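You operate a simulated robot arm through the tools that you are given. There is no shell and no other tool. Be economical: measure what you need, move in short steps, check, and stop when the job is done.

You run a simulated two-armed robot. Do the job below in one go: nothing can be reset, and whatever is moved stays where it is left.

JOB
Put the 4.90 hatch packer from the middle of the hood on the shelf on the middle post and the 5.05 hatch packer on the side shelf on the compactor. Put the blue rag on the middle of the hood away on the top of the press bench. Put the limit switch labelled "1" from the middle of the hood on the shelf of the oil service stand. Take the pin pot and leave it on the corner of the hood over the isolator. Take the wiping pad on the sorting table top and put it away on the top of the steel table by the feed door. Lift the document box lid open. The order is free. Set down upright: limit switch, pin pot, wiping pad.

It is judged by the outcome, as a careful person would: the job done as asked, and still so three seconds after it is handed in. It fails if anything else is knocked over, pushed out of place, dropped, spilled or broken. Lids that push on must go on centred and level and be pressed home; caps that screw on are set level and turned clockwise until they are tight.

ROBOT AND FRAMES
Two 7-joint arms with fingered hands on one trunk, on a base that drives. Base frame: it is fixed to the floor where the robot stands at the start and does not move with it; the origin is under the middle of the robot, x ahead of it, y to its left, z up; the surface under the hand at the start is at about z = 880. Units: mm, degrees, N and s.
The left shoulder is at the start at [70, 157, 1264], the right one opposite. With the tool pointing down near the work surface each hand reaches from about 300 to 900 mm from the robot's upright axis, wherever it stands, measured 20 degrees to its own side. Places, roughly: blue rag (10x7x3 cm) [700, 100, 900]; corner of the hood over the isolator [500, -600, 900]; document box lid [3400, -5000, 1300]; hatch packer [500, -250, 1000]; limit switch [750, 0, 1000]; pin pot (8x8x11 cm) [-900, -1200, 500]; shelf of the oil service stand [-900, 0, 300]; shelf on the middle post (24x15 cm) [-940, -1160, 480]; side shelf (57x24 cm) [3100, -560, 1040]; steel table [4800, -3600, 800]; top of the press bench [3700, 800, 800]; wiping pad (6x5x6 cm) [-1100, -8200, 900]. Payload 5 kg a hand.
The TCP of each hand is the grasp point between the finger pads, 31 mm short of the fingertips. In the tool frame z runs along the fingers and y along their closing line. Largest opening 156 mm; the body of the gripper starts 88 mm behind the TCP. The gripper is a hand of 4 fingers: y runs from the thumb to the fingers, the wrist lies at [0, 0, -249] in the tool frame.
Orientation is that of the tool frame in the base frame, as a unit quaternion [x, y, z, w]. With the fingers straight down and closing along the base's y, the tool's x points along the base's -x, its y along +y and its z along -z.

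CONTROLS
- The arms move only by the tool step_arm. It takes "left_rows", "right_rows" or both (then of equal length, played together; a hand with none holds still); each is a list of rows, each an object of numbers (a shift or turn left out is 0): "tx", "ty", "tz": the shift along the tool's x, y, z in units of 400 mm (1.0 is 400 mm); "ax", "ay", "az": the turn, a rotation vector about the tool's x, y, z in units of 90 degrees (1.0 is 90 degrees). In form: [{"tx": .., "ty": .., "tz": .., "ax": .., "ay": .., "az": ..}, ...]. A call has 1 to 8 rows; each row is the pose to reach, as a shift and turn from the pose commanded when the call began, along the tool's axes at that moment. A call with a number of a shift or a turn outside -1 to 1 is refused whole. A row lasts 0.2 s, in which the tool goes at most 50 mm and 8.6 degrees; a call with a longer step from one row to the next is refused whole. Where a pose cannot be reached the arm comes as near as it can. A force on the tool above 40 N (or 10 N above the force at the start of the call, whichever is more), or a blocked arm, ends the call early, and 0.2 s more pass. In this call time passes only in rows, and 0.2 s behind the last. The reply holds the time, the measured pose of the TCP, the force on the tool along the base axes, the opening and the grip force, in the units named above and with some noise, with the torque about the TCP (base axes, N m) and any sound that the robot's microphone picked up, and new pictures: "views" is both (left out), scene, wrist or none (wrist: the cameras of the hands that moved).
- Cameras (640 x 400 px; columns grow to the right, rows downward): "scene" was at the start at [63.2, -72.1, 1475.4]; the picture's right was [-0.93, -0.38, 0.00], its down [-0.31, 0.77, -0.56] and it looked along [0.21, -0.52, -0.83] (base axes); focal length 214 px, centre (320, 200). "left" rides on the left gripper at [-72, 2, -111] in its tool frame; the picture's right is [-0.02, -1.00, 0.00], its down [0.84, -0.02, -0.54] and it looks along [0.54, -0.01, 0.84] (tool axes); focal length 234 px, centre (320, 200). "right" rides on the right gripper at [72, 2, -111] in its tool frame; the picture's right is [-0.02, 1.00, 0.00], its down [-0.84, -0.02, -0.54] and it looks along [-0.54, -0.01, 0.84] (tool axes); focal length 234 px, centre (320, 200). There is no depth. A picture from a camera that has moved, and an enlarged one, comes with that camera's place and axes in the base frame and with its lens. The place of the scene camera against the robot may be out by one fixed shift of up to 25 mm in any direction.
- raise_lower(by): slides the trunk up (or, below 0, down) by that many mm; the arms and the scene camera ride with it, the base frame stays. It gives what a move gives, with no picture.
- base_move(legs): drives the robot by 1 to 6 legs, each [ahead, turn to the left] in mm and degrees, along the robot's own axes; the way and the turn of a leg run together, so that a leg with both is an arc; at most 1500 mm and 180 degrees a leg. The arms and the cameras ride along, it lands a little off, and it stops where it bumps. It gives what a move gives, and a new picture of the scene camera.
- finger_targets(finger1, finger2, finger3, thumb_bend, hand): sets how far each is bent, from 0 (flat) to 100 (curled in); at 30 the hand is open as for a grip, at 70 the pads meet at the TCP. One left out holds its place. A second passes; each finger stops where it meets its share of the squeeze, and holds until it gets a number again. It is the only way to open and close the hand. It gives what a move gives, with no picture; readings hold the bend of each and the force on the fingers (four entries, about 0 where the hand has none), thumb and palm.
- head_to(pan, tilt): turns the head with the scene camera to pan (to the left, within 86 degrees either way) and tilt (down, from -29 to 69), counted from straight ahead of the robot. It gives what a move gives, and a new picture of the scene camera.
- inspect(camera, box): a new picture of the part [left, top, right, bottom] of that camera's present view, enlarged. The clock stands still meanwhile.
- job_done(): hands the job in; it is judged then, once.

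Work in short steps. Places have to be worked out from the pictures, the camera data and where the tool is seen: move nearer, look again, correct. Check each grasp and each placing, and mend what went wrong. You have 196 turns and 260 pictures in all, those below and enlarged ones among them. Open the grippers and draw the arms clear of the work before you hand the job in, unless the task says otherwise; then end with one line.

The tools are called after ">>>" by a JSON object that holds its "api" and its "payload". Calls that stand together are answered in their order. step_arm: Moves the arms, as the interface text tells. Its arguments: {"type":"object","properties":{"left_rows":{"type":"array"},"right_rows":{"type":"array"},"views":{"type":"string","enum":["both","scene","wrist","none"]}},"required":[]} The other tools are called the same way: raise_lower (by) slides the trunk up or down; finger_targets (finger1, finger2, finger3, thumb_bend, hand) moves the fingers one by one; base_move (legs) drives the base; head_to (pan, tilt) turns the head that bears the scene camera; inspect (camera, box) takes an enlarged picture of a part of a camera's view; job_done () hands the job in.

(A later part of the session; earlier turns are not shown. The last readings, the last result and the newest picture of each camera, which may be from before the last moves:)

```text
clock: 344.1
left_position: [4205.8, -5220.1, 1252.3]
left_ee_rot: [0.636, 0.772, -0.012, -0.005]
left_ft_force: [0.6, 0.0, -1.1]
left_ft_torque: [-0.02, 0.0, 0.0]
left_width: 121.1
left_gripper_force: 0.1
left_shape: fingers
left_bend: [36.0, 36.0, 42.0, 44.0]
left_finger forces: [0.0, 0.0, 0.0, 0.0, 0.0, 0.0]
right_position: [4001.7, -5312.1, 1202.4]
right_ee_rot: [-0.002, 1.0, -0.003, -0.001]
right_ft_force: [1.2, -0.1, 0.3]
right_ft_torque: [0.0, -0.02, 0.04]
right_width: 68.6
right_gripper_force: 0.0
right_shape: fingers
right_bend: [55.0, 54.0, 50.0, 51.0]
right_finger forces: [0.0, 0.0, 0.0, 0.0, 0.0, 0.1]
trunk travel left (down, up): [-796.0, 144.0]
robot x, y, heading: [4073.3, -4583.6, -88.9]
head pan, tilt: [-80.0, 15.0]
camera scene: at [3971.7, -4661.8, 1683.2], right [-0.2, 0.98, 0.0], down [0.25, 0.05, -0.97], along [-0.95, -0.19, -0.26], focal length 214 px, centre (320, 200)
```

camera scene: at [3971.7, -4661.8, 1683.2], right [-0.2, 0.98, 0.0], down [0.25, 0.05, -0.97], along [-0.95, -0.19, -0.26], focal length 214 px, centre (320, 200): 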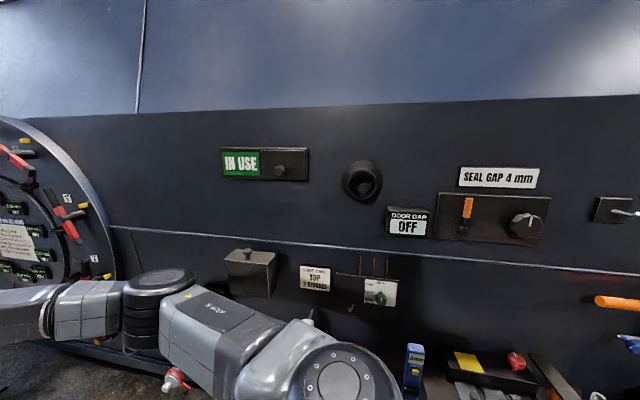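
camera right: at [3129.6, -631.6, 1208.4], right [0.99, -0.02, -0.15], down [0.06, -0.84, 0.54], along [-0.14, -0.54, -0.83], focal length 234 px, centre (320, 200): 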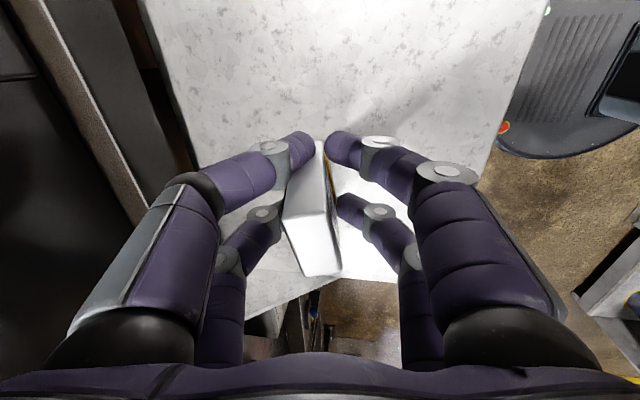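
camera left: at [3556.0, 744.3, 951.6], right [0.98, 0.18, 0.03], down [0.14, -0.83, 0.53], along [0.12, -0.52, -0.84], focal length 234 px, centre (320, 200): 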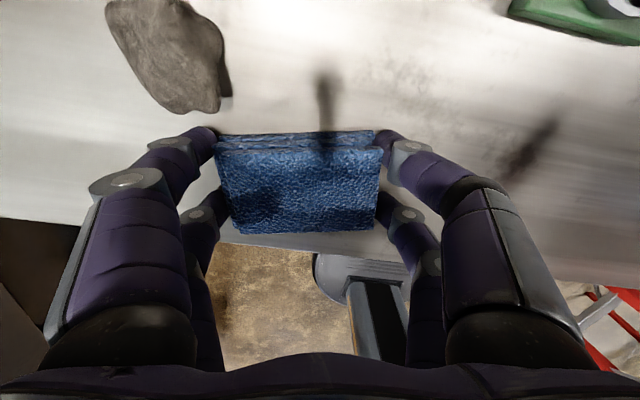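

The knobbed box must be the document box; its knob is at about [3340, -5050, 1305]. I draw both hands in, drive 380 mm on and turn to face the box.

>>> {"api": "step_arm", "payload": {"left_rows": [{"tx": 0.075, "ty": 0.034}, {"tx": 0.15, "ty": 0.068}, {"tx": 0.225, "ty": 0.1}, {"tx": 0.3, "ty": 0.134}, {"tx": 0.375, "ty": 0.168}, {"tx": 0.45, "ty": 0.2}, {"tx": 0.525, "ty": 0.234}, {"tx": 0.583, "ty": 0.267}], "right_rows": [{"tx": 0.04, "ty": 0.1}, {"tx": 0.08, "ty": 0.2}, {"tx": 0.12, "ty": 0.3}, {"tx": 0.16, "ty": 0.4}, {"tx": 0.2, "ty": 0.5}, {"tx": 0.24, "ty": 0.6}, {"tx": 0.28, "ty": 0.7}, {"tx": 0.32, "ty": 0.8}], "views": "none"}}

>>> {"api": "base_move", "payload": {"legs": [[380, 0], [0, -91]]}}

>>> {"api": "head_to", "payload": {"pan": 8, "tilt": 25}}

```text
clock: 345.9
left_position: [4265.7, -4966.5, 1248.6]
left_ee_rot: [0.636, 0.771, -0.014, -0.003]
left_ft_force: [-0.5, -0.6, 0.1]
left_ft_torque: [-0.09, -0.01, 0.0]
left_width: 121.3
left_gripper_force: 0.1
left_shape: fingers
left_bend: [36.0, 36.0, 42.0, 44.0]
left_finger forces: [0.0, 0.0, 0.0, 0.1, 0.0, 0.0]
right_position: [3871.7, -4988.2, 1203.1]
right_ee_rot: [-0.003, 1.0, -0.005, 0.0]
right_ft_force: [-0.7, 0.6, -0.3]
right_ft_torque: [-0.11, -0.02, 0.05]
right_width: 68.7
right_gripper_force: 0.1
right_shape: fingers
right_bend: [55.0, 54.0, 50.0, 51.0]
right_finger forces: [0.0, 0.0, 0.0, 0.0, 0.0, 0.1]
trunk travel left (down, up): [-796.0, 144.0]
robot x, y, heading: [4077.9, -4586.8, -88.8]
head pan, tilt: [-80.0, 15.0]
```

```text
clock: 352.2
left_position: [3696.0, -5148.6, 1247.7]
left_ee_rot: [0.996, 0.085, -0.004, -0.012]
left_ft_force: [-0.4, -0.4, 0.2]
left_ft_torque: [-0.03, -0.02, -0.01]
left_width: 120.9
left_gripper_force: 0.0
left_shape: fingers
left_bend: [36.0, 36.0, 42.0, 44.0]
left_finger forces: [0.0, 0.1, 0.1, 0.0, 0.0, 0.1]
right_position: [3682.9, -4754.4, 1202.0]
right_ee_rot: [0.713, 0.701, -0.002, -0.002]
right_ft_force: [-0.3, -0.9, 0.1]
right_ft_torque: [-0.01, 0.01, 0.01]
right_width: 68.6
right_gripper_force: 0.0
right_shape: fingers
right_bend: [55.0, 54.0, 50.0, 51.0]
right_finger forces: [0.0, 0.0, 0.0, 0.0, 0.0, 0.0]
trunk travel left (down, up): [-796.0, 144.0]
robot x, y, heading: [4084.0, -4970.5, 180.1]
head pan, tilt: [-80.0, 15.0]
camera scene: at [4004.3, -4882.8, 1683.2], right [0.99, 0.17, 0.0], down [0.04, -0.25, -0.97], along [-0.17, 0.95, -0.26], focal length 214 px, centre (320, 200)
```

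scene: 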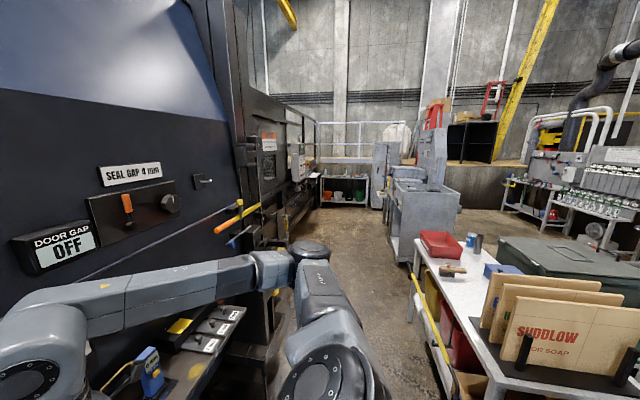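

```text
clock: 353.9
left_position: [3696.3, -5149.6, 1247.5]
left_ee_rot: [0.996, 0.085, -0.006, -0.012]
left_ft_force: [0.1, 0.6, -0.4]
left_ft_torque: [0.01, -0.01, 0.02]
left_width: 121.1
left_gripper_force: 0.1
left_shape: fingers
left_bend: [36.0, 36.0, 42.0, 44.0]
left_finger forces: [0.0, 0.0, 0.0, 0.0, 0.0, 0.0]
right_position: [3682.7, -4754.5, 1201.2]
right_ee_rot: [0.713, 0.701, -0.003, -0.002]
right_ft_force: [-0.1, 0.0, 0.1]
right_ft_torque: [0.03, -0.01, 0.01]
right_width: 68.7
right_gripper_force: 0.0
right_shape: fingers
right_bend: [55.0, 54.0, 50.0, 51.0]
right_finger forces: [0.0, 0.0, 0.0, 0.0, 0.1, 0.0]
trunk travel left (down, up): [-796.0, 144.0]
robot x, y, heading: [4082.5, -4971.3, 179.7]
head pan, tilt: [8.0, 25.0]
camera scene: at [3929.0, -4987.1, 1667.0], right [-0.14, 0.99, 0.0], down [0.42, 0.06, -0.91], along [-0.9, -0.12, -0.42], focal length 214 px, centre (320, 200)
```

scene: 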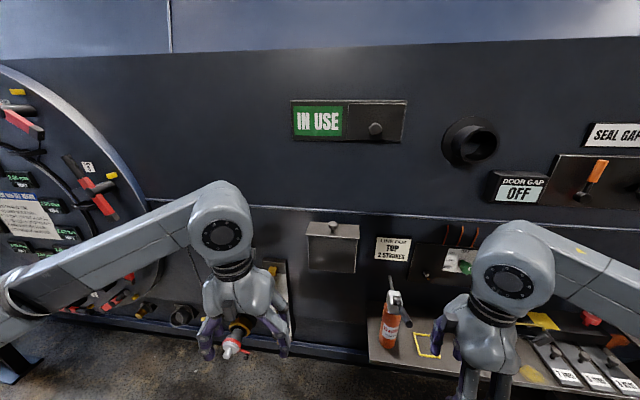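

I enlarge the box to judge the lid's hinge side and the knob.

>>> {"api": "inspect", "payload": {"camera": "scene", "box": [290, 205, 380, 285]}}

```text
5.00 times, centred on (335, 245) of scene
camera zoom: at [3929.0, -4987.1, 1667.0], right [-0.14, 0.99, 0.0], down [0.42, 0.06, -0.91], along [-0.9, -0.12, -0.42], focal length 1072 px, centre (245, -25)
```

zoom: 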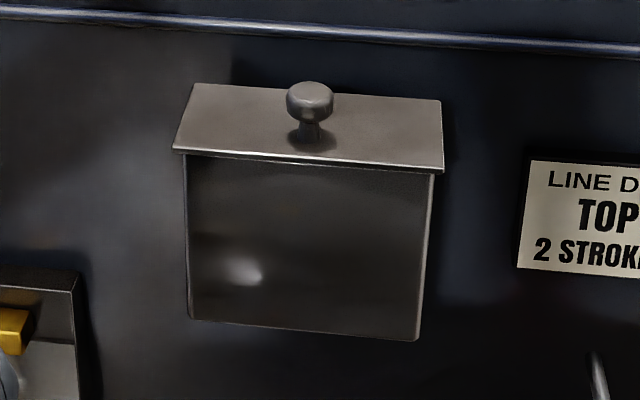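

The lid is hinged at the wall side, with its front lip overhanging slightly. My plan is to fold two left digits away, point the other pair horizontally forward, and lift the lip from below, then push the lid over. I back off a little, fold the digits and move the left hand in front of the box.

>>> {"api": "finger_targets", "payload": {"hand": "left", "finger1": 70, "finger2": 100, "finger3": 100, "thumb_bend": 70}}

>>> {"api": "base_move", "payload": {"legs": [[-120, 0]]}}

>>> {"api": "step_arm", "payload": {"left_rows": [{"tx": -0.09, "ty": -0.055, "az": 0.054}, {"tx": -0.18, "ty": -0.11, "az": 0.108}, {"tx": -0.27, "ty": -0.17, "az": 0.108}, {"tx": -0.36, "ty": -0.23, "az": 0.108}, {"tx": -0.44, "ty": -0.29, "az": 0.108}, {"tx": -0.52, "ty": -0.34, "az": 0.108}, {"tx": -0.583, "ty": -0.38, "az": 0.108}], "views": "both"}}

```text
clock: 354.9
left_position: [3695.4, -5149.3, 1247.9]
left_ee_rot: [0.996, 0.085, -0.005, -0.012]
left_ft_force: [-0.5, 0.4, -0.1]
left_ft_torque: [0.0, -0.01, -0.01]
left_width: 4.9
left_gripper_force: 0.0
left_shape: fingers
left_bend: [70.0, 68.0, 76.0, 70.0]
left_finger forces: [0.1, 0.1, 0.0, 0.0, 0.0, 0.0]
right_position: [3681.9, -4753.7, 1201.5]
right_ee_rot: [0.713, 0.701, -0.003, -0.002]
right_ft_force: [0.2, 0.2, 0.6]
right_ft_torque: [0.02, -0.01, 0.01]
right_width: 68.4
right_gripper_force: 0.1
right_shape: fingers
right_bend: [55.0, 54.0, 50.0, 51.0]
right_finger forces: [0.1, 0.1, 0.0, 0.0, 0.1, 0.0]
trunk travel left (down, up): [-796.0, 144.0]
robot x, y, heading: [4082.5, -4965.9, 179.9]
head pan, tilt: [8.0, 25.0]
```

```text
clock: 356.1
left_position: [3815.1, -5149.0, 1247.1]
left_ee_rot: [0.996, 0.085, -0.006, -0.012]
left_ft_force: [-0.2, 0.0, 0.1]
left_ft_torque: [0.0, 0.03, -0.03]
left_width: 5.1
left_gripper_force: 0.0
left_shape: fingers
left_bend: [70.0, 68.0, 76.0, 70.0]
left_finger forces: [0.1, 0.0, 0.0, 0.0, 0.0, 0.1]
right_position: [3801.1, -4754.6, 1200.2]
right_ee_rot: [0.713, 0.701, -0.002, -0.003]
right_ft_force: [-0.9, 1.0, -0.7]
right_ft_torque: [0.0, 0.0, 0.02]
right_width: 68.5
right_gripper_force: 0.0
right_shape: fingers
right_bend: [55.0, 54.0, 50.0, 51.0]
right_finger forces: [0.1, 0.0, 0.1, 0.0, 0.0, 0.0]
trunk travel left (down, up): [-796.0, 144.0]
robot x, y, heading: [4204.2, -4966.5, 180.1]
head pan, tilt: [8.0, 25.0]
camera scene: at [4047.3, -4987.4, 1666.8], right [-0.14, 0.99, 0.0], down [0.42, 0.06, -0.91], along [-0.9, -0.12, -0.42], focal length 214 px, centre (320, 200)
```

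scene: 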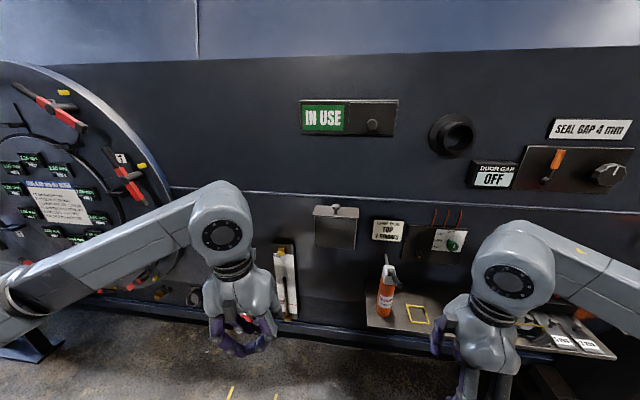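

```text
clock: 357.7
left_position: [3558.8, -5035.7, 1252.3]
left_ee_rot: [1.0, 0.0, -0.007, -0.011]
left_ft_force: [-0.1, 0.9, -0.4]
left_ft_torque: [0.0, -0.04, 0.0]
left_width: 4.8
left_gripper_force: 0.1
left_shape: fingers
left_bend: [70.0, 68.0, 76.0, 70.0]
left_finger forces: [0.1, 0.1, 0.0, 0.0, 0.0, 0.1]
right_position: [3801.3, -4754.6, 1199.8]
right_ee_rot: [0.714, 0.701, -0.003, -0.001]
right_ft_force: [0.1, 0.5, -1.3]
right_ft_torque: [-0.03, 0.0, -0.01]
right_width: 68.6
right_gripper_force: 0.1
right_shape: fingers
right_bend: [55.0, 54.0, 50.0, 51.0]
right_finger forces: [0.0, 0.0, 0.1, 0.0, 0.2, 0.0]
trunk travel left (down, up): [-796.0, 144.0]
robot x, y, heading: [4208.9, -4970.9, 179.8]
head pan, tilt: [8.0, 25.0]
camera scene: at [4047.0, -4985.9, 1666.8], right [-0.14, 0.99, 0.0], down [0.42, 0.06, -0.91], along [-0.9, -0.12, -0.42], focal length 214 px, centre (320, 200)
camera left: at [3487.6, -5040.3, 1365.5], right [-0.02, 1.0, 0.02], down [0.84, 0.01, 0.54], along [0.53, 0.03, -0.84], focal length 234 px, centre (320, 200)
```

scene: 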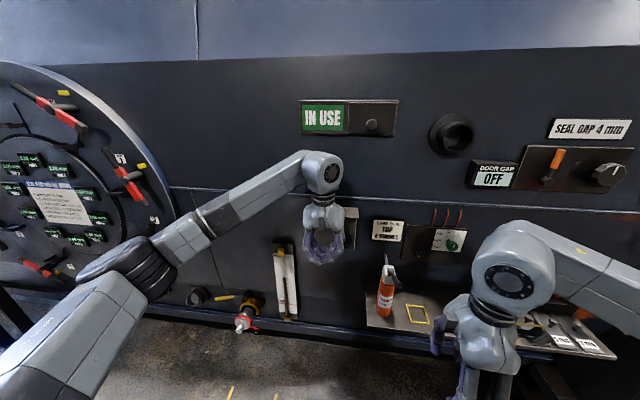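
left: 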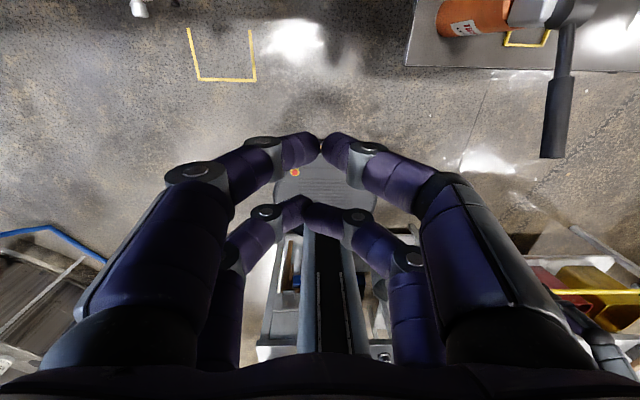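

The folded digits block each other. Better: turn the hand so its closing line is vertical and point it forward, so all four closed digits form a thin, wide beak. I close all digits and start that turn.

>>> {"api": "finger_targets", "payload": {"hand": "left", "finger1": 70, "finger2": 70, "finger3": 70, "thumb_bend": 70}}

>>> {"api": "step_arm", "payload": {"left_rows": [{"ax": 0.054, "ay": -0.054, "az": -0.054}, {"ax": 0.108, "ay": -0.108, "az": -0.108}, {"ax": 0.162, "ay": -0.162, "az": -0.162}, {"ax": 0.216, "ay": -0.216, "az": -0.216}, {"ax": 0.27, "ay": -0.27, "az": -0.27}, {"ax": 0.324, "ay": -0.324, "az": -0.324}, {"ax": 0.378, "ay": -0.378, "az": -0.378}, {"ax": 0.432, "ay": -0.432, "az": -0.432}], "views": "none"}}

>>> {"api": "step_arm", "payload": {"left_rows": [{"ax": 0.054, "ay": -0.054, "az": -0.054}, {"ax": 0.108, "ay": -0.108, "az": -0.108}, {"ax": 0.162, "ay": -0.162, "az": -0.162}, {"ax": 0.216, "ay": -0.216, "az": -0.216}, {"ax": 0.27, "ay": -0.27, "az": -0.27}, {"ax": 0.324, "ay": -0.324, "az": -0.324}, {"ax": 0.338, "ay": -0.338, "az": -0.338}], "views": "both"}}

```text
clock: 358.7
left_position: [3560.4, -5036.8, 1254.2]
left_ee_rot: [1.0, 0.001, -0.008, -0.011]
left_ft_force: [-0.4, 0.3, -0.2]
left_ft_torque: [-0.01, 0.03, 0.03]
left_width: 4.8
left_gripper_force: 0.0
left_shape: fingers
left_bend: [70.0, 70.0, 70.0, 70.0]
left_finger forces: [0.1, 0.1, 0.0, 0.0, 0.1, 0.1]
right_position: [3802.8, -4755.5, 1202.1]
right_ee_rot: [0.713, 0.701, -0.003, -0.002]
right_ft_force: [-0.2, -0.4, 0.0]
right_ft_torque: [0.01, 0.0, 0.01]
right_width: 68.6
right_gripper_force: 0.1
right_shape: fingers
right_bend: [55.0, 54.0, 50.0, 51.0]
right_finger forces: [0.1, 0.0, 0.1, 0.0, 0.1, 0.0]
trunk travel left (down, up): [-796.0, 144.0]
robot x, y, heading: [4203.7, -4968.8, 179.9]
head pan, tilt: [8.0, 25.0]
```

```text
clock: 360.5
left_position: [3560.5, -5038.6, 1255.3]
left_ee_rot: [0.826, 0.322, -0.322, -0.332]
left_ft_force: [-0.3, 0.6, 0.4]
left_ft_torque: [0.0, 0.01, 0.0]
left_width: 4.6
left_gripper_force: 0.0
left_shape: fingers
left_bend: [70.0, 70.0, 70.0, 70.0]
left_finger forces: [0.1, 0.0, 0.0, 0.0, 0.0, 0.1]
right_position: [3802.4, -4755.9, 1200.5]
right_ee_rot: [0.713, 0.701, -0.002, -0.002]
right_ft_force: [-0.2, -0.3, -0.1]
right_ft_torque: [-0.02, -0.01, -0.01]
right_width: 68.4
right_gripper_force: 0.0
right_shape: fingers
right_bend: [55.0, 54.0, 50.0, 51.0]
right_finger forces: [0.1, 0.1, 0.1, 0.0, 0.1, 0.0]
trunk travel left (down, up): [-796.0, 144.0]
robot x, y, heading: [4202.6, -4966.4, 180.0]
head pan, tilt: [8.0, 25.0]
```

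```text
clock: 362.1
left_position: [3561.0, -5039.6, 1253.4]
left_ee_rot: [0.701, 0.41, -0.407, -0.418]
left_ft_force: [-0.5, -0.7, 0.1]
left_ft_torque: [-0.01, 0.01, -0.02]
left_width: 4.7
left_gripper_force: 0.2
left_shape: fingers
left_bend: [70.0, 70.0, 70.0, 70.0]
left_finger forces: [0.0, 0.0, 0.0, 0.1, 0.1, 0.0]
left hand out of reach, approached as far as the arm can: row 4, 5, 6, 7
right_position: [3802.7, -4755.4, 1201.2]
right_ee_rot: [0.713, 0.701, -0.003, -0.003]
right_ft_force: [-0.7, 0.7, -0.2]
right_ft_torque: [-0.01, 0.0, 0.01]
right_width: 68.7
right_gripper_force: 0.1
right_shape: fingers
right_bend: [55.0, 54.0, 50.0, 51.0]
right_finger forces: [0.0, 0.0, 0.0, 0.0, 0.1, 0.0]
trunk travel left (down, up): [-796.0, 144.0]
robot x, y, heading: [4205.3, -4969.9, 179.9]
head pan, tilt: [8.0, 25.0]
camera scene: at [4048.8, -4987.5, 1667.0], right [-0.14, 0.99, 0.0], down [0.42, 0.06, -0.91], along [-0.9, -0.12, -0.42], focal length 214 px, centre (320, 200)
camera left: at [3637.5, -5133.9, 1305.0], right [-0.24, 0.29, 0.93], down [0.77, 0.64, 0.0], along [-0.59, 0.71, -0.38], focal length 234 px, centre (320, 200)
```

scene: 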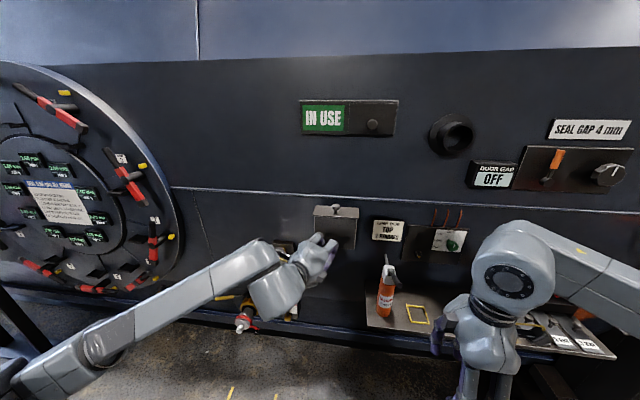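
left: 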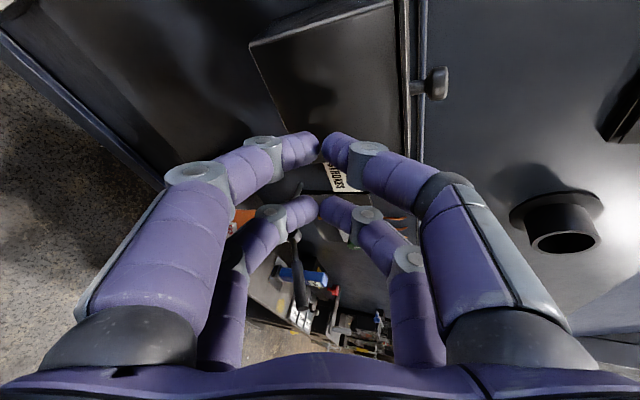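

The hand now points forward, 18° down, with its closing line nearly vertical. The lid's front lip is at about x 3432, z 1297. I bring the beak close, just below the lip.

>>> {"api": "step_arm", "payload": {"left_rows": [{"tx": -0.029, "ty": -0.037, "tz": 0.057}, {"tx": -0.057, "ty": -0.075, "tz": 0.115}, {"tx": -0.086, "ty": -0.112, "tz": 0.1725}], "views": "both"}}

>>> {"api": "inspect", "payload": {"camera": "scene", "box": [270, 170, 400, 290]}}

```text
clock: 362.9
left_position: [3474.9, -5036.6, 1281.8]
left_ee_rot: [0.701, 0.409, -0.407, -0.419]
left_ft_force: [0.2, -0.4, 0.3]
left_ft_torque: [0.0, -0.01, 0.0]
left_width: 4.7
left_gripper_force: 0.2
left_shape: fingers
left_bend: [70.0, 70.0, 70.0, 70.0]
left_finger forces: [0.0, 0.0, 0.1, 0.1, 0.0, 0.1]
right_position: [3801.1, -4754.7, 1200.9]
right_ee_rot: [0.713, 0.701, -0.002, -0.002]
right_ft_force: [0.4, -0.2, 0.8]
right_ft_torque: [-0.01, -0.02, -0.02]
right_width: 68.6
right_gripper_force: 0.2
right_shape: fingers
right_bend: [55.0, 54.0, 50.0, 51.0]
right_finger forces: [0.1, 0.0, 0.0, 0.0, 0.1, 0.0]
trunk travel left (down, up): [-796.0, 144.0]
robot x, y, heading: [4201.8, -4972.7, 179.9]
head pan, tilt: [8.0, 25.0]
camera scene: at [4048.1, -4987.0, 1666.9], right [-0.14, 0.99, 0.0], down [0.42, 0.06, -0.91], along [-0.9, -0.12, -0.42], focal length 214 px, centre (320, 200)
camera left: at [3551.5, -5132.0, 1333.8], right [-0.24, 0.29, 0.93], down [0.77, 0.63, 0.0], along [-0.59, 0.71, -0.38], focal length 234 px, centre (320, 200)
```

scene: 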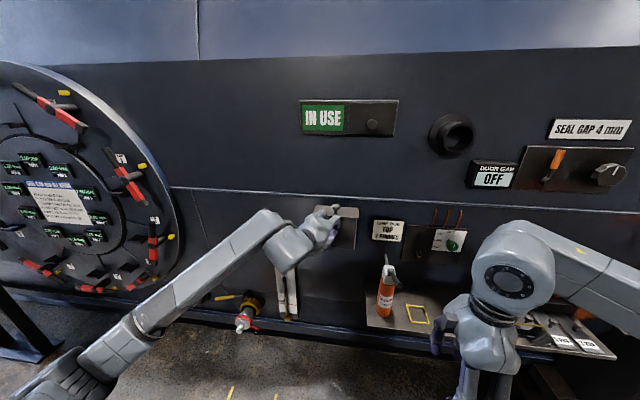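
left: 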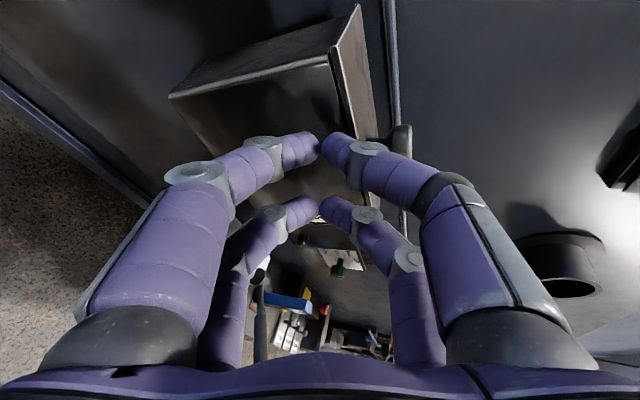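

```text
3.33 times, centred on (335, 230) of scene
camera zoom: at [4048.1, -4987.0, 1666.9], right [-0.14, 0.99, 0.0], down [0.42, 0.06, -0.91], along [-0.9, -0.12, -0.42], focal length 715 px, centre (270, 100)
```

zoom: 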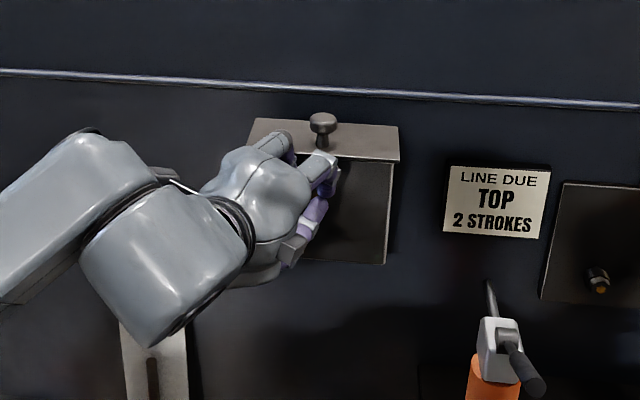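

The beak tip is just below the lip line and close to the box front. I move straight ahead slowly to feel for contact.

>>> {"api": "step_arm", "payload": {"left_rows": [{"tx": -0.0058, "ty": -0.0041, "tz": 0.016}, {"tx": -0.0099, "ty": -0.007, "tz": 0.0274}, {"tx": -0.0133, "ty": -0.0094, "tz": 0.0365}], "views": "wrist"}}

```text
clock: 363.7
left_position: [3461.3, -5037.7, 1282.7]
left_ee_rot: [0.702, 0.408, -0.407, -0.419]
left_ft_force: [5.3, 1.3, -1.8]
left_ft_torque: [0.03, 0.04, 0.05]
left_width: 2.4
left_gripper_force: 3.2
left_shape: fingers
left_bend: [70.0, 70.0, 70.0, 71.0]
left_finger forces: [0.0, 0.1, 0.0, 0.0, 6.7, 0.1]
right_position: [3803.7, -4754.2, 1202.1]
right_ee_rot: [0.713, 0.701, -0.003, -0.004]
right_ft_force: [-0.5, -0.5, 1.3]
right_ft_torque: [-0.03, 0.03, 0.03]
right_width: 68.9
right_gripper_force: 0.1
right_shape: fingers
right_bend: [55.0, 54.0, 50.0, 51.0]
right_finger forces: [0.0, 0.1, 0.0, 0.0, 0.1, 0.0]
trunk travel left (down, up): [-796.0, 144.0]
robot x, y, heading: [4204.5, -4970.4, 179.7]
head pan, tilt: [8.0, 25.0]
camera left: at [3538.6, -5132.9, 1333.2], right [-0.24, 0.29, 0.93], down [0.77, 0.63, 0.0], along [-0.59, 0.72, -0.38], focal length 234 px, centre (320, 200)
```

left: 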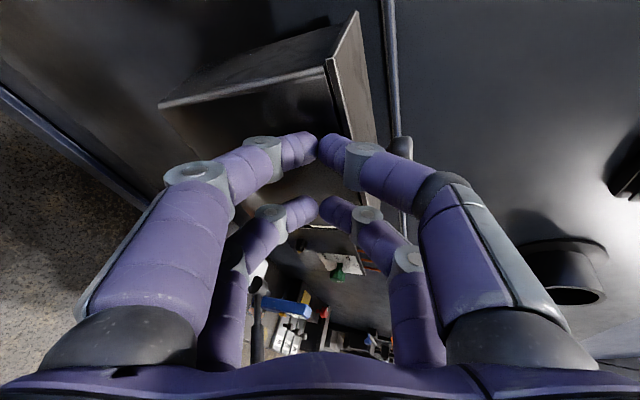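

The thumb touches at the lip (5 N). I raise straight up in small steps and watch whether the lid follows.

>>> {"api": "step_arm", "payload": {"left_rows": [{"tx": -0.003, "ty": -0.0115, "tz": -0.004}, {"tx": -0.0057, "ty": -0.023, "tz": -0.008}, {"tx": -0.0086, "ty": -0.0345, "tz": -0.012}, {"tx": -0.0114, "ty": -0.046, "tz": -0.016}], "views": "wrist"}}

>>> {"api": "inspect", "payload": {"camera": "scene", "box": [290, 180, 380, 270]}}

```text
clock: 364.7
left_position: [3459.3, -5038.0, 1300.4]
left_ee_rot: [0.701, 0.409, -0.408, -0.418]
left_ft_force: [1.5, 0.2, -1.8]
left_ft_torque: [0.02, -0.04, 0.01]
left_width: 2.9
left_gripper_force: 1.1
left_shape: fingers
left_bend: [70.0, 70.0, 70.0, 71.0]
left_finger forces: [0.0, 0.1, 0.1, 0.0, 2.5, 0.0]
right_position: [3802.7, -4755.4, 1200.8]
right_ee_rot: [0.713, 0.701, -0.003, -0.002]
right_ft_force: [-0.3, 0.1, 0.2]
right_ft_torque: [-0.01, 0.03, 0.0]
right_width: 68.6
right_gripper_force: 0.0
right_shape: fingers
right_bend: [55.0, 54.0, 50.0, 51.0]
right_finger forces: [0.1, 0.0, 0.0, 0.1, 0.0, 0.0]
trunk travel left (down, up): [-796.0, 144.0]
robot x, y, heading: [4205.4, -4967.0, 179.7]
head pan, tilt: [8.0, 25.0]
camera left: at [3537.5, -5133.5, 1351.5], right [-0.24, 0.29, 0.93], down [0.77, 0.64, 0.0], along [-0.59, 0.71, -0.38], focal length 234 px, centre (320, 200)
```

left: 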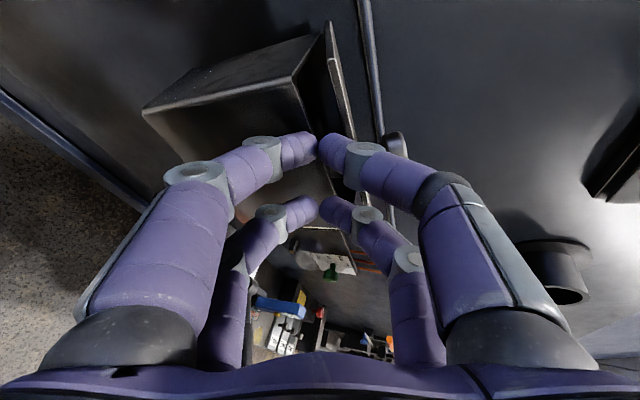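

```text
4.44 times, centred on (335, 225) of scene
camera zoom: at [4048.7, -4987.3, 1666.9], right [-0.14, 0.99, 0.0], down [0.42, 0.06, -0.91], along [-0.9, -0.12, -0.42], focal length 953 px, centre (253, 89)
```

zoom: 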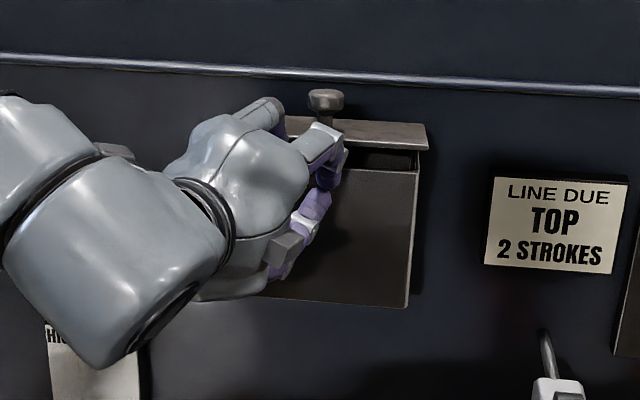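

The lid is rising on the beak, and a gap shows under it. I follow the arc: up and inward under the lid.

>>> {"api": "step_arm", "payload": {"left_rows": [{"tx": -0.008, "ty": -0.027, "tz": -0.004}, {"tx": -0.016, "ty": -0.053, "tz": -0.0085}, {"tx": -0.028, "ty": -0.074, "tz": 0.008}, {"tx": -0.039, "ty": -0.094, "tz": 0.0245}, {"tx": -0.052, "ty": -0.117, "tz": 0.041}, {"tx": -0.064, "ty": -0.14, "tz": 0.058}, {"tx": -0.085, "ty": -0.193, "tz": 0.0675}], "views": "wrist"}}

>>> {"api": "inspect", "payload": {"camera": "scene", "box": [280, 150, 390, 260]}}

```text
clock: 366.3
left_position: [3406.2, -5038.1, 1372.3]
left_ee_rot: [0.701, 0.408, -0.407, -0.419]
left_ft_force: [-0.1, 0.6, 0.0]
left_ft_torque: [-0.01, -0.01, -0.01]
left_width: 4.1
left_gripper_force: 0.1
left_shape: fingers
left_bend: [70.0, 70.0, 70.0, 70.0]
left_finger forces: [0.0, 0.1, 0.0, 0.0, 0.0, 0.0]
right_position: [3802.0, -4753.8, 1200.4]
right_ee_rot: [0.713, 0.701, -0.003, -0.003]
right_ft_force: [0.1, -0.5, -0.7]
right_ft_torque: [0.0, -0.01, 0.03]
right_width: 68.8
right_gripper_force: 0.0
right_shape: fingers
right_bend: [55.0, 54.0, 50.0, 51.0]
right_finger forces: [0.0, 0.1, 0.1, 0.1, 0.0, 0.0]
trunk travel left (down, up): [-796.0, 144.0]
robot x, y, heading: [4204.4, -4965.5, 180.0]
head pan, tilt: [8.0, 25.0]
camera left: at [3483.0, -5132.3, 1422.9], right [-0.24, 0.29, 0.93], down [0.77, 0.63, 0.0], along [-0.59, 0.71, -0.38], focal length 234 px, centre (320, 200)
```

left: 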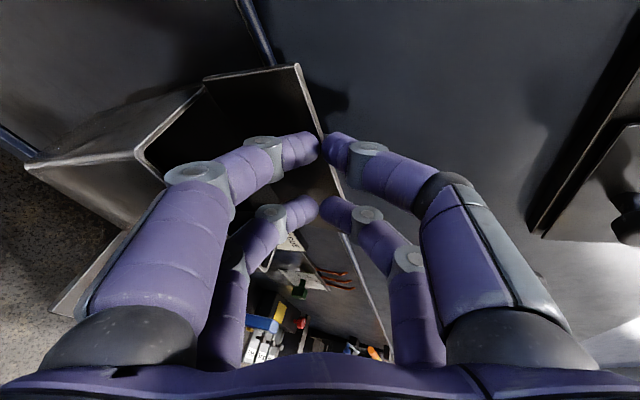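

```text
3.64 times, centred on (335, 205) of scene
camera zoom: at [4048.2, -4986.7, 1666.9], right [-0.14, 0.99, 0.0], down [0.42, 0.06, -0.91], along [-0.9, -0.12, -0.42], focal length 780 px, centre (266, 182)
```

zoom: 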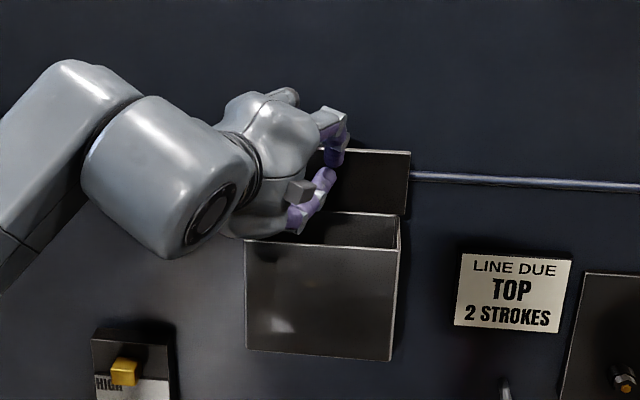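

The lid is well open. I push it gently further towards its stop.

>>> {"api": "step_arm", "payload": {"left_rows": [{"tx": -0.009, "ty": -0.016, "tz": 0.013}, {"tx": -0.018, "ty": -0.032, "tz": 0.026}, {"tx": -0.025, "ty": -0.038, "tz": 0.042}, {"tx": -0.032, "ty": -0.045, "tz": 0.059}], "views": "none"}}

>>> {"api": "inspect", "payload": {"camera": "left", "box": [0, 0, 640, 400]}}

```text
clock: 367.3
left_position: [3387.3, -5036.4, 1387.5]
left_ee_rot: [0.702, 0.407, -0.407, -0.42]
left_ft_force: [38.8, 0.5, -4.7]
left_ft_torque: [0.11, -0.89, 0.87]
left_width: 11.9
left_gripper_force: 19.4
left_shape: fingers
left_bend: [72.0, 70.0, 70.0, 70.0]
left_finger forces: [38.9, 0.0, 0.0, 0.0, 0.0, 0.1]
right_position: [3810.1, -4754.5, 1204.5]
right_ee_rot: [0.713, 0.701, -0.006, -0.006]
right_ft_force: [-0.1, -0.6, 0.4]
right_ft_torque: [-0.01, 0.0, 0.0]
right_width: 68.6
right_gripper_force: 0.0
right_shape: fingers
right_bend: [55.0, 54.0, 50.0, 51.0]
right_finger forces: [0.1, 0.0, 0.0, 0.0, 0.0, 0.0]
trunk travel left (down, up): [-796.0, 144.0]
robot x, y, heading: [4206.5, -4970.1, 179.8]
head pan, tilt: [8.0, 25.0]
```

```text
1.00 times, centred on (320, 200) of left (not enlarged: the box is as wide or as high as the picture)
camera zoom: at [3463.7, -5132.1, 1438.6], right [-0.24, 0.29, 0.93], down [0.77, 0.63, 0.0], along [-0.59, 0.72, -0.38], focal length 234 px, centre (320, 200)
```

zoom: 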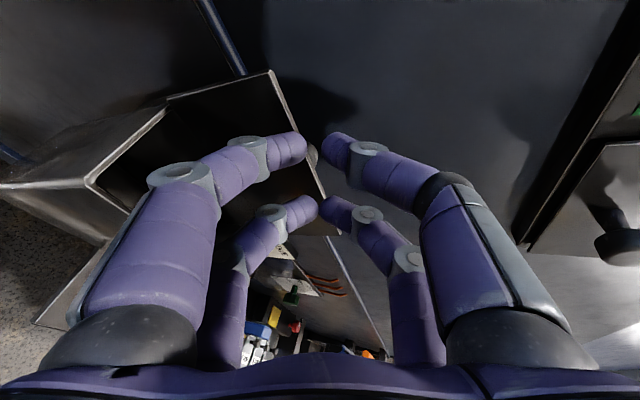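

The lid is against its stop (39 N). I back the hand off straight towards the robot and see whether the lid stays open.

>>> {"api": "step_arm", "payload": {"left_rows": [{"tx": 0.011, "ty": 0.004, "tz": -0.032}, {"tx": 0.02, "ty": 0.008, "tz": -0.064}, {"tx": 0.03, "ty": 0.012, "tz": -0.095}, {"tx": 0.06, "ty": 0.03, "tz": -0.19}, {"tx": 0.09, "ty": 0.05, "tz": -0.28}], "views": "both"}}

>>> {"api": "inspect", "payload": {"camera": "scene", "box": [280, 150, 390, 260]}}

```text
clock: 368.5
left_position: [3497.3, -5040.5, 1393.5]
left_ee_rot: [0.7, 0.409, -0.408, -0.419]
left_ft_force: [0.9, -0.7, 0.9]
left_ft_torque: [-0.02, -0.02, 0.0]
left_width: 3.9
left_gripper_force: 0.0
left_shape: fingers
left_bend: [70.0, 70.0, 70.0, 70.0]
left_finger forces: [0.1, 0.1, 0.0, 0.0, 0.0, 0.1]
right_position: [3804.6, -4756.1, 1201.2]
right_ee_rot: [0.713, 0.701, -0.003, -0.003]
right_ft_force: [-0.4, 0.2, 0.4]
right_ft_torque: [0.0, 0.03, -0.02]
right_width: 68.7
right_gripper_force: 0.0
right_shape: fingers
right_bend: [55.0, 54.0, 50.0, 51.0]
right_finger forces: [0.0, 0.0, 0.0, 0.0, 0.0, 0.1]
trunk travel left (down, up): [-796.0, 144.0]
robot x, y, heading: [4206.2, -4967.4, 179.9]
head pan, tilt: [8.0, 25.0]
camera scene: at [4051.7, -4988.1, 1667.3], right [-0.14, 0.99, 0.0], down [0.42, 0.06, -0.91], along [-0.9, -0.12, -0.42], focal length 214 px, centre (320, 200)
camera left: at [3576.0, -5135.9, 1444.1], right [-0.24, 0.29, 0.93], down [0.77, 0.64, 0.0], along [-0.59, 0.71, -0.38], focal length 234 px, centre (320, 200)
```

scene: 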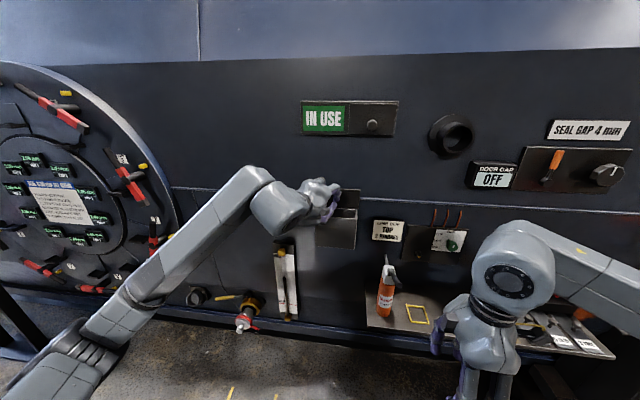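
left: 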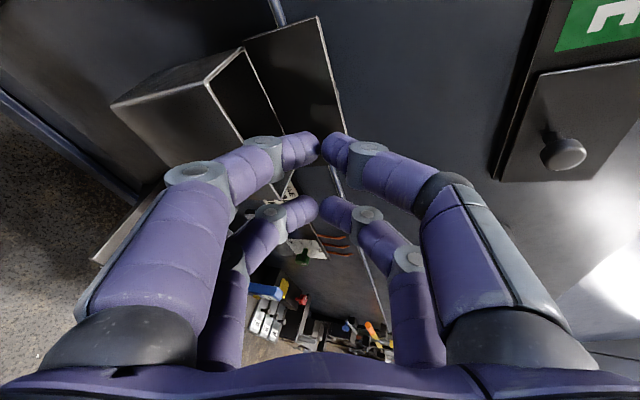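

```text
3.64 times, centred on (335, 205) of scene
camera zoom: at [4051.7, -4988.1, 1667.3], right [-0.14, 0.99, 0.0], down [0.42, 0.06, -0.91], along [-0.9, -0.12, -0.42], focal length 780 px, centre (266, 182)
```

zoom: 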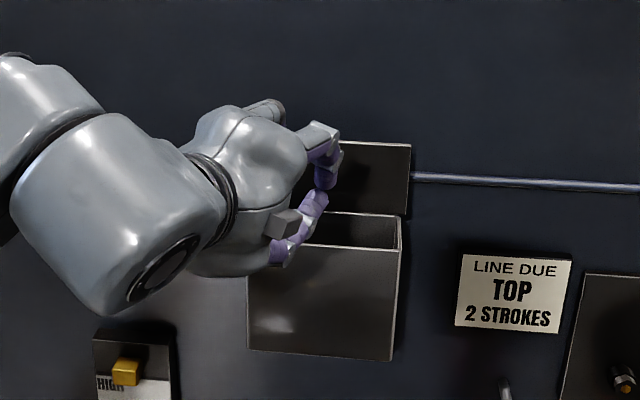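

The lid stands open on its own. I withdraw the left hand and turn it back to pointing down.

>>> {"api": "step_arm", "payload": {"left_rows": [{"tx": 0.02, "ty": 0.015, "tz": -0.057, "ax": -0.054, "ay": 0.054, "az": 0.054}, {"tx": 0.04, "ty": 0.03, "tz": -0.114, "ax": -0.108, "ay": 0.108, "az": 0.108}, {"tx": 0.062, "ty": 0.044, "tz": -0.171, "ax": -0.162, "ay": 0.162, "az": 0.162}, {"tx": 0.083, "ty": 0.059, "tz": -0.228, "ax": -0.216, "ay": 0.216, "az": 0.216}, {"tx": 0.083, "ty": 0.059, "tz": -0.228, "ax": -0.27, "ay": 0.27, "az": 0.27}, {"tx": 0.083, "ty": 0.059, "tz": -0.228, "ax": -0.324, "ay": 0.324, "az": 0.324}, {"tx": 0.083, "ty": 0.059, "tz": -0.228, "ax": -0.378, "ay": 0.378, "az": 0.378}, {"tx": 0.083, "ty": 0.059, "tz": -0.228, "ax": -0.432, "ay": 0.432, "az": 0.432}], "views": "none"}}

>>> {"api": "step_arm", "payload": {"left_rows": [{"ax": -0.054, "ay": 0.054, "az": 0.054}, {"ax": -0.108, "ay": 0.108, "az": 0.108}, {"ax": -0.15, "ay": 0.15, "az": 0.15}], "views": "none"}}

>>> {"api": "finger_targets", "payload": {"hand": "left", "finger1": 40, "finger2": 40, "finger3": 40, "thumb_bend": 40}}

>>> {"api": "inspect", "payload": {"camera": "scene", "box": [240, 120, 420, 270]}}

```text
clock: 370.3
left_position: [3593.9, -5038.3, 1392.3]
left_ee_rot: [0.979, 0.111, -0.117, -0.124]
left_ft_force: [0.0, 0.6, 0.1]
left_ft_torque: [-0.03, 0.0, 0.01]
left_width: 4.0
left_gripper_force: 0.1
left_shape: fingers
left_bend: [70.0, 70.0, 70.0, 70.0]
left_finger forces: [0.0, 0.1, 0.0, 0.0, 0.1, 0.0]
right_position: [3801.9, -4754.2, 1200.5]
right_ee_rot: [0.714, 0.701, -0.003, -0.002]
right_ft_force: [-0.5, 0.2, 0.1]
right_ft_torque: [-0.03, 0.0, -0.03]
right_width: 68.5
right_gripper_force: 0.0
right_shape: fingers
right_bend: [55.0, 54.0, 50.0, 51.0]
right_finger forces: [0.0, 0.0, 0.0, 0.1, 0.0, 0.0]
trunk travel left (down, up): [-796.0, 144.0]
robot x, y, heading: [4205.8, -4968.3, 179.8]
head pan, tilt: [8.0, 25.0]
```

```text
clock: 371.1
left_position: [3595.2, -5040.2, 1391.7]
left_ee_rot: [1.0, -0.006, -0.001, -0.006]
left_ft_force: [-0.9, 0.1, -1.2]
left_ft_torque: [0.0, 0.07, -0.01]
left_width: 4.4
left_gripper_force: 0.2
left_shape: fingers
left_bend: [70.0, 70.0, 70.0, 70.0]
left_finger forces: [0.1, 0.0, 0.0, 0.0, 0.1, 0.1]
right_position: [3802.5, -4754.9, 1201.6]
right_ee_rot: [0.713, 0.701, -0.003, -0.002]
right_ft_force: [0.8, -0.4, 0.2]
right_ft_torque: [0.0, -0.01, 0.02]
right_width: 68.8
right_gripper_force: 0.0
right_shape: fingers
right_bend: [55.0, 54.0, 50.0, 51.0]
right_finger forces: [0.0, 0.0, 0.0, 0.1, 0.0, 0.1]
trunk travel left (down, up): [-796.0, 144.0]
robot x, y, heading: [4205.0, -4971.3, 180.0]
head pan, tilt: [8.0, 25.0]
```

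```text
clock: 372.1
left_position: [3594.4, -5040.2, 1391.4]
left_ee_rot: [1.0, -0.005, -0.001, -0.007]
left_ft_force: [-0.1, 0.1, 0.6]
left_ft_torque: [-0.02, -0.02, 0.01]
left_width: 120.4
left_gripper_force: 0.1
left_shape: fingers
left_bend: [40.0, 40.0, 40.0, 40.0]
left_finger forces: [0.1, 0.1, 0.0, 0.0, 0.0, 0.1]
right_position: [3802.5, -4756.1, 1199.7]
right_ee_rot: [0.713, 0.701, -0.003, -0.002]
right_ft_force: [-0.2, 0.3, -0.3]
right_ft_torque: [-0.03, 0.01, -0.02]
right_width: 68.6
right_gripper_force: 0.0
right_shape: fingers
right_bend: [55.0, 54.0, 50.0, 51.0]
right_finger forces: [0.1, 0.1, 0.1, 0.0, 0.0, 0.0]
trunk travel left (down, up): [-796.0, 144.0]
robot x, y, heading: [4207.8, -4971.1, 180.0]
head pan, tilt: [8.0, 25.0]
```

```text
2.67 times, centred on (330, 195) of scene
camera zoom: at [4048.4, -4987.1, 1666.9], right [-0.14, 0.99, 0.0], down [0.42, 0.06, -0.91], along [-0.9, -0.12, -0.42], focal length 572 px, centre (293, 213)
```

zoom: 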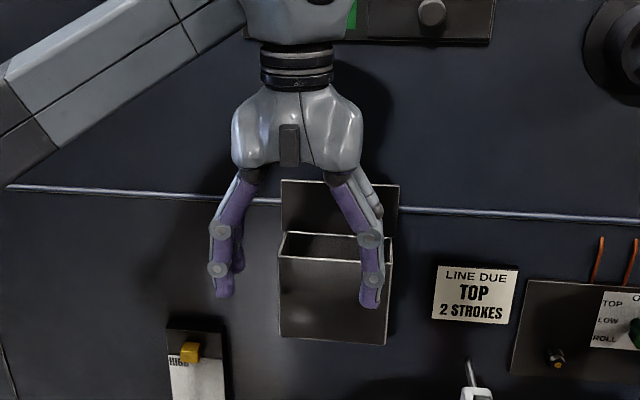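

The lid remains open. I bring the left hand back in, move ahead 120 mm and turn to face down the aisle again.

>>> {"api": "step_arm", "payload": {"left_rows": [{"tx": 0.1, "ty": 0.03}, {"tx": 0.2, "ty": 0.06, "tz": 0.03}, {"tx": 0.28, "ty": 0.1, "tz": 0.08}, {"tx": 0.36, "ty": 0.15, "tz": 0.14}, {"tx": 0.43, "ty": 0.19, "tz": 0.2}, {"tx": 0.5, "ty": 0.23, "tz": 0.27}, {"tx": 0.55, "ty": 0.27, "tz": 0.35}], "views": "none"}}

>>> {"api": "base_move", "payload": {"legs": [[120, 0], [0, 90]]}}

>>> {"api": "head_to", "payload": {"pan": 0, "tilt": 25}}

```text
clock: 373.7
left_position: [3813.0, -5150.3, 1248.4]
left_ee_rot: [1.0, -0.005, -0.003, -0.007]
left_ft_force: [0.2, 0.4, -0.1]
left_ft_torque: [0.04, 0.01, 0.0]
left_width: 120.5
left_gripper_force: 0.1
left_shape: fingers
left_bend: [40.0, 40.0, 40.0, 40.0]
left_finger forces: [0.0, 0.1, 0.0, 0.0, 0.0, 0.1]
right_position: [3804.8, -4756.3, 1202.8]
right_ee_rot: [0.714, 0.7, -0.002, -0.004]
right_ft_force: [0.5, -1.0, 0.3]
right_ft_torque: [0.0, 0.02, 0.01]
right_width: 68.8
right_gripper_force: 0.2
right_shape: fingers
right_bend: [55.0, 54.0, 50.0, 51.0]
right_finger forces: [0.0, 0.1, 0.0, 0.0, 0.1, 0.0]
trunk travel left (down, up): [-796.0, 144.0]
robot x, y, heading: [4208.3, -4965.7, 179.9]
head pan, tilt: [8.0, 25.0]
```

```text
clock: 378.8
left_position: [4261.8, -5361.9, 1247.9]
left_ee_rot: [0.713, 0.701, -0.006, -0.004]
left_ft_force: [-0.8, -0.3, -0.1]
left_ft_torque: [0.03, 0.01, -0.02]
left_width: 120.4
left_gripper_force: 0.0
left_shape: fingers
left_bend: [40.0, 40.0, 40.0, 40.0]
left_finger forces: [0.0, 0.0, 0.1, 0.0, 0.0, 0.0]
right_position: [3867.5, -5368.4, 1200.9]
right_ee_rot: [0.013, 1.0, -0.003, -0.001]
right_ft_force: [-0.5, -0.1, -0.8]
right_ft_torque: [-0.04, -0.03, 0.01]
right_width: 68.6
right_gripper_force: 0.0
right_shape: fingers
right_bend: [55.0, 54.0, 50.0, 51.0]
right_finger forces: [0.1, 0.0, 0.0, 0.0, 0.1, 0.0]
trunk travel left (down, up): [-796.0, 144.0]
robot x, y, heading: [4084.4, -4971.6, -90.7]
head pan, tilt: [8.0, 25.0]
camera scene: at [4082.0, -5116.1, 1667.0], right [-0.99, -0.13, 0.0], down [-0.05, 0.42, -0.91], along [0.12, -0.9, -0.42], focal length 214 px, centre (320, 200)
```

scene: 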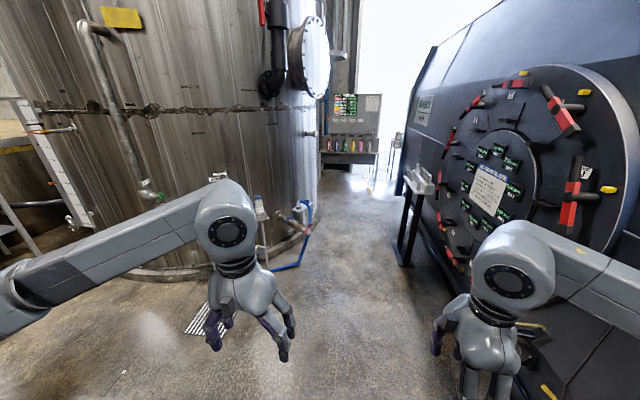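

```text
clock: 379.4
left_position: [4261.5, -5362.2, 1248.3]
left_ee_rot: [0.713, 0.701, -0.006, -0.004]
left_ft_force: [-0.5, 0.5, 0.4]
left_ft_torque: [0.01, -0.02, 0.02]
left_width: 120.6
left_gripper_force: 0.0
left_shape: fingers
left_bend: [40.0, 40.0, 40.0, 40.0]
left_finger forces: [0.0, 0.0, 0.0, 0.0, 0.0, 0.0]
right_position: [3868.6, -5368.7, 1201.6]
right_ee_rot: [0.012, 1.0, -0.004, 0.0]
right_ft_force: [0.5, 0.1, 0.8]
right_ft_torque: [0.01, -0.03, -0.01]
right_width: 68.4
right_gripper_force: 0.1
right_shape: fingers
right_bend: [55.0, 54.0, 50.0, 51.0]
right_finger forces: [0.0, 0.1, 0.0, 0.0, 0.0, 0.1]
trunk travel left (down, up): [-796.0, 144.0]
robot x, y, heading: [4084.4, -4968.6, -90.5]
head pan, tilt: [0.0, 25.0]
camera scene: at [4069.6, -5116.9, 1667.0], right [-1.0, 0.01, 0.0], down [0.0, 0.42, -0.91], along [-0.01, -0.91, -0.42], focal length 214 px, centre (320, 200)
```

scene: 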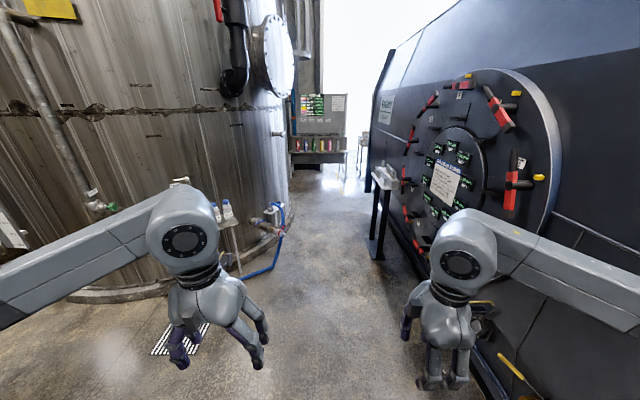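

I put both arms into the narrow forward pose, then steer to x≈3940 and drive the passage.

>>> {"api": "step_arm", "payload": {"left_rows": [{"tx": -0.109, "ty": -0.029}, {"tx": -0.218, "ty": -0.058}, {"tx": -0.327, "ty": -0.088}, {"tx": -0.436, "ty": -0.117}, {"tx": -0.545, "ty": -0.146}, {"tx": -0.654, "ty": -0.176}, {"tx": -0.763, "ty": -0.205}, {"tx": -0.872, "ty": -0.234}], "right_rows": [{"tx": -0.043, "ty": -0.108}, {"tx": -0.086, "ty": -0.216}, {"tx": -0.129, "ty": -0.325}, {"tx": -0.172, "ty": -0.433}, {"tx": -0.215, "ty": -0.541}, {"tx": -0.258, "ty": -0.65}, {"tx": -0.301, "ty": -0.758}, {"tx": -0.344, "ty": -0.866}], "views": "none"}}

>>> {"api": "base_move", "payload": {"legs": [[0, -8], [950, 0], [0, 8], [1400, 0]]}}

```text
clock: 381.2
left_position: [4162.2, -5713.6, 1249.2]
left_ee_rot: [0.713, 0.701, -0.005, -0.003]
left_ft_force: [-0.5, 0.7, -0.9]
left_ft_torque: [0.0, 0.01, -0.04]
left_width: 120.6
left_gripper_force: 0.0
left_shape: fingers
left_bend: [40.0, 40.0, 40.0, 40.0]
left_finger forces: [0.0, 0.0, 0.0, 0.0, 0.0, 0.0]
right_position: [3999.7, -5722.4, 1203.4]
right_ee_rot: [0.013, 1.0, -0.001, -0.001]
right_ft_force: [0.7, -0.2, 0.0]
right_ft_torque: [0.05, 0.04, -0.01]
right_width: 69.0
right_gripper_force: 0.1
right_shape: fingers
right_bend: [55.0, 54.0, 50.0, 51.0]
right_finger forces: [0.0, 0.0, 0.0, 0.0, 0.0, 0.0]
trunk travel left (down, up): [-796.0, 144.0]
robot x, y, heading: [4086.9, -4969.2, -90.2]
head pan, tilt: [0.0, 25.0]
```

```text
clock: 394.0
left_position: [4011.3, -8051.8, 1251.5]
left_ee_rot: [0.714, 0.7, -0.007, -0.003]
left_ft_force: [0.0, 0.4, 0.6]
left_ft_torque: [-0.03, -0.05, 0.0]
left_width: 120.7
left_gripper_force: 0.1
left_shape: fingers
left_bend: [40.0, 40.0, 40.0, 40.0]
left_finger forces: [0.0, 0.0, 0.0, 0.0, 0.0, 0.0]
right_position: [3848.7, -8059.9, 1204.0]
right_ee_rot: [0.015, 1.0, -0.004, 0.0]
right_ft_force: [-0.3, -0.2, 0.0]
right_ft_torque: [0.01, 0.0, -0.03]
right_width: 68.3
right_gripper_force: 0.0
right_shape: fingers
right_bend: [55.0, 54.0, 50.0, 51.0]
right_finger forces: [0.0, 0.0, 0.0, 0.0, 0.0, 0.0]
trunk travel left (down, up): [-796.0, 144.0]
robot x, y, heading: [3937.3, -7311.9, -90.8]
head pan, tilt: [0.0, 25.0]
camera scene: at [3922.0, -7458.4, 1667.0], right [-1.0, 0.01, 0.0], down [0.01, 0.42, -0.91], along [-0.01, -0.91, -0.42], focal length 214 px, centre (320, 200)
```

scene: 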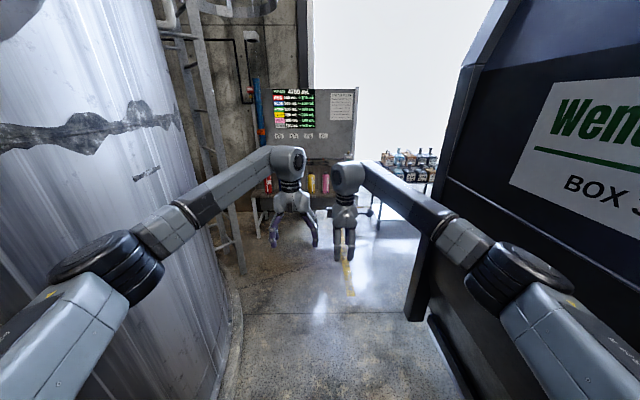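

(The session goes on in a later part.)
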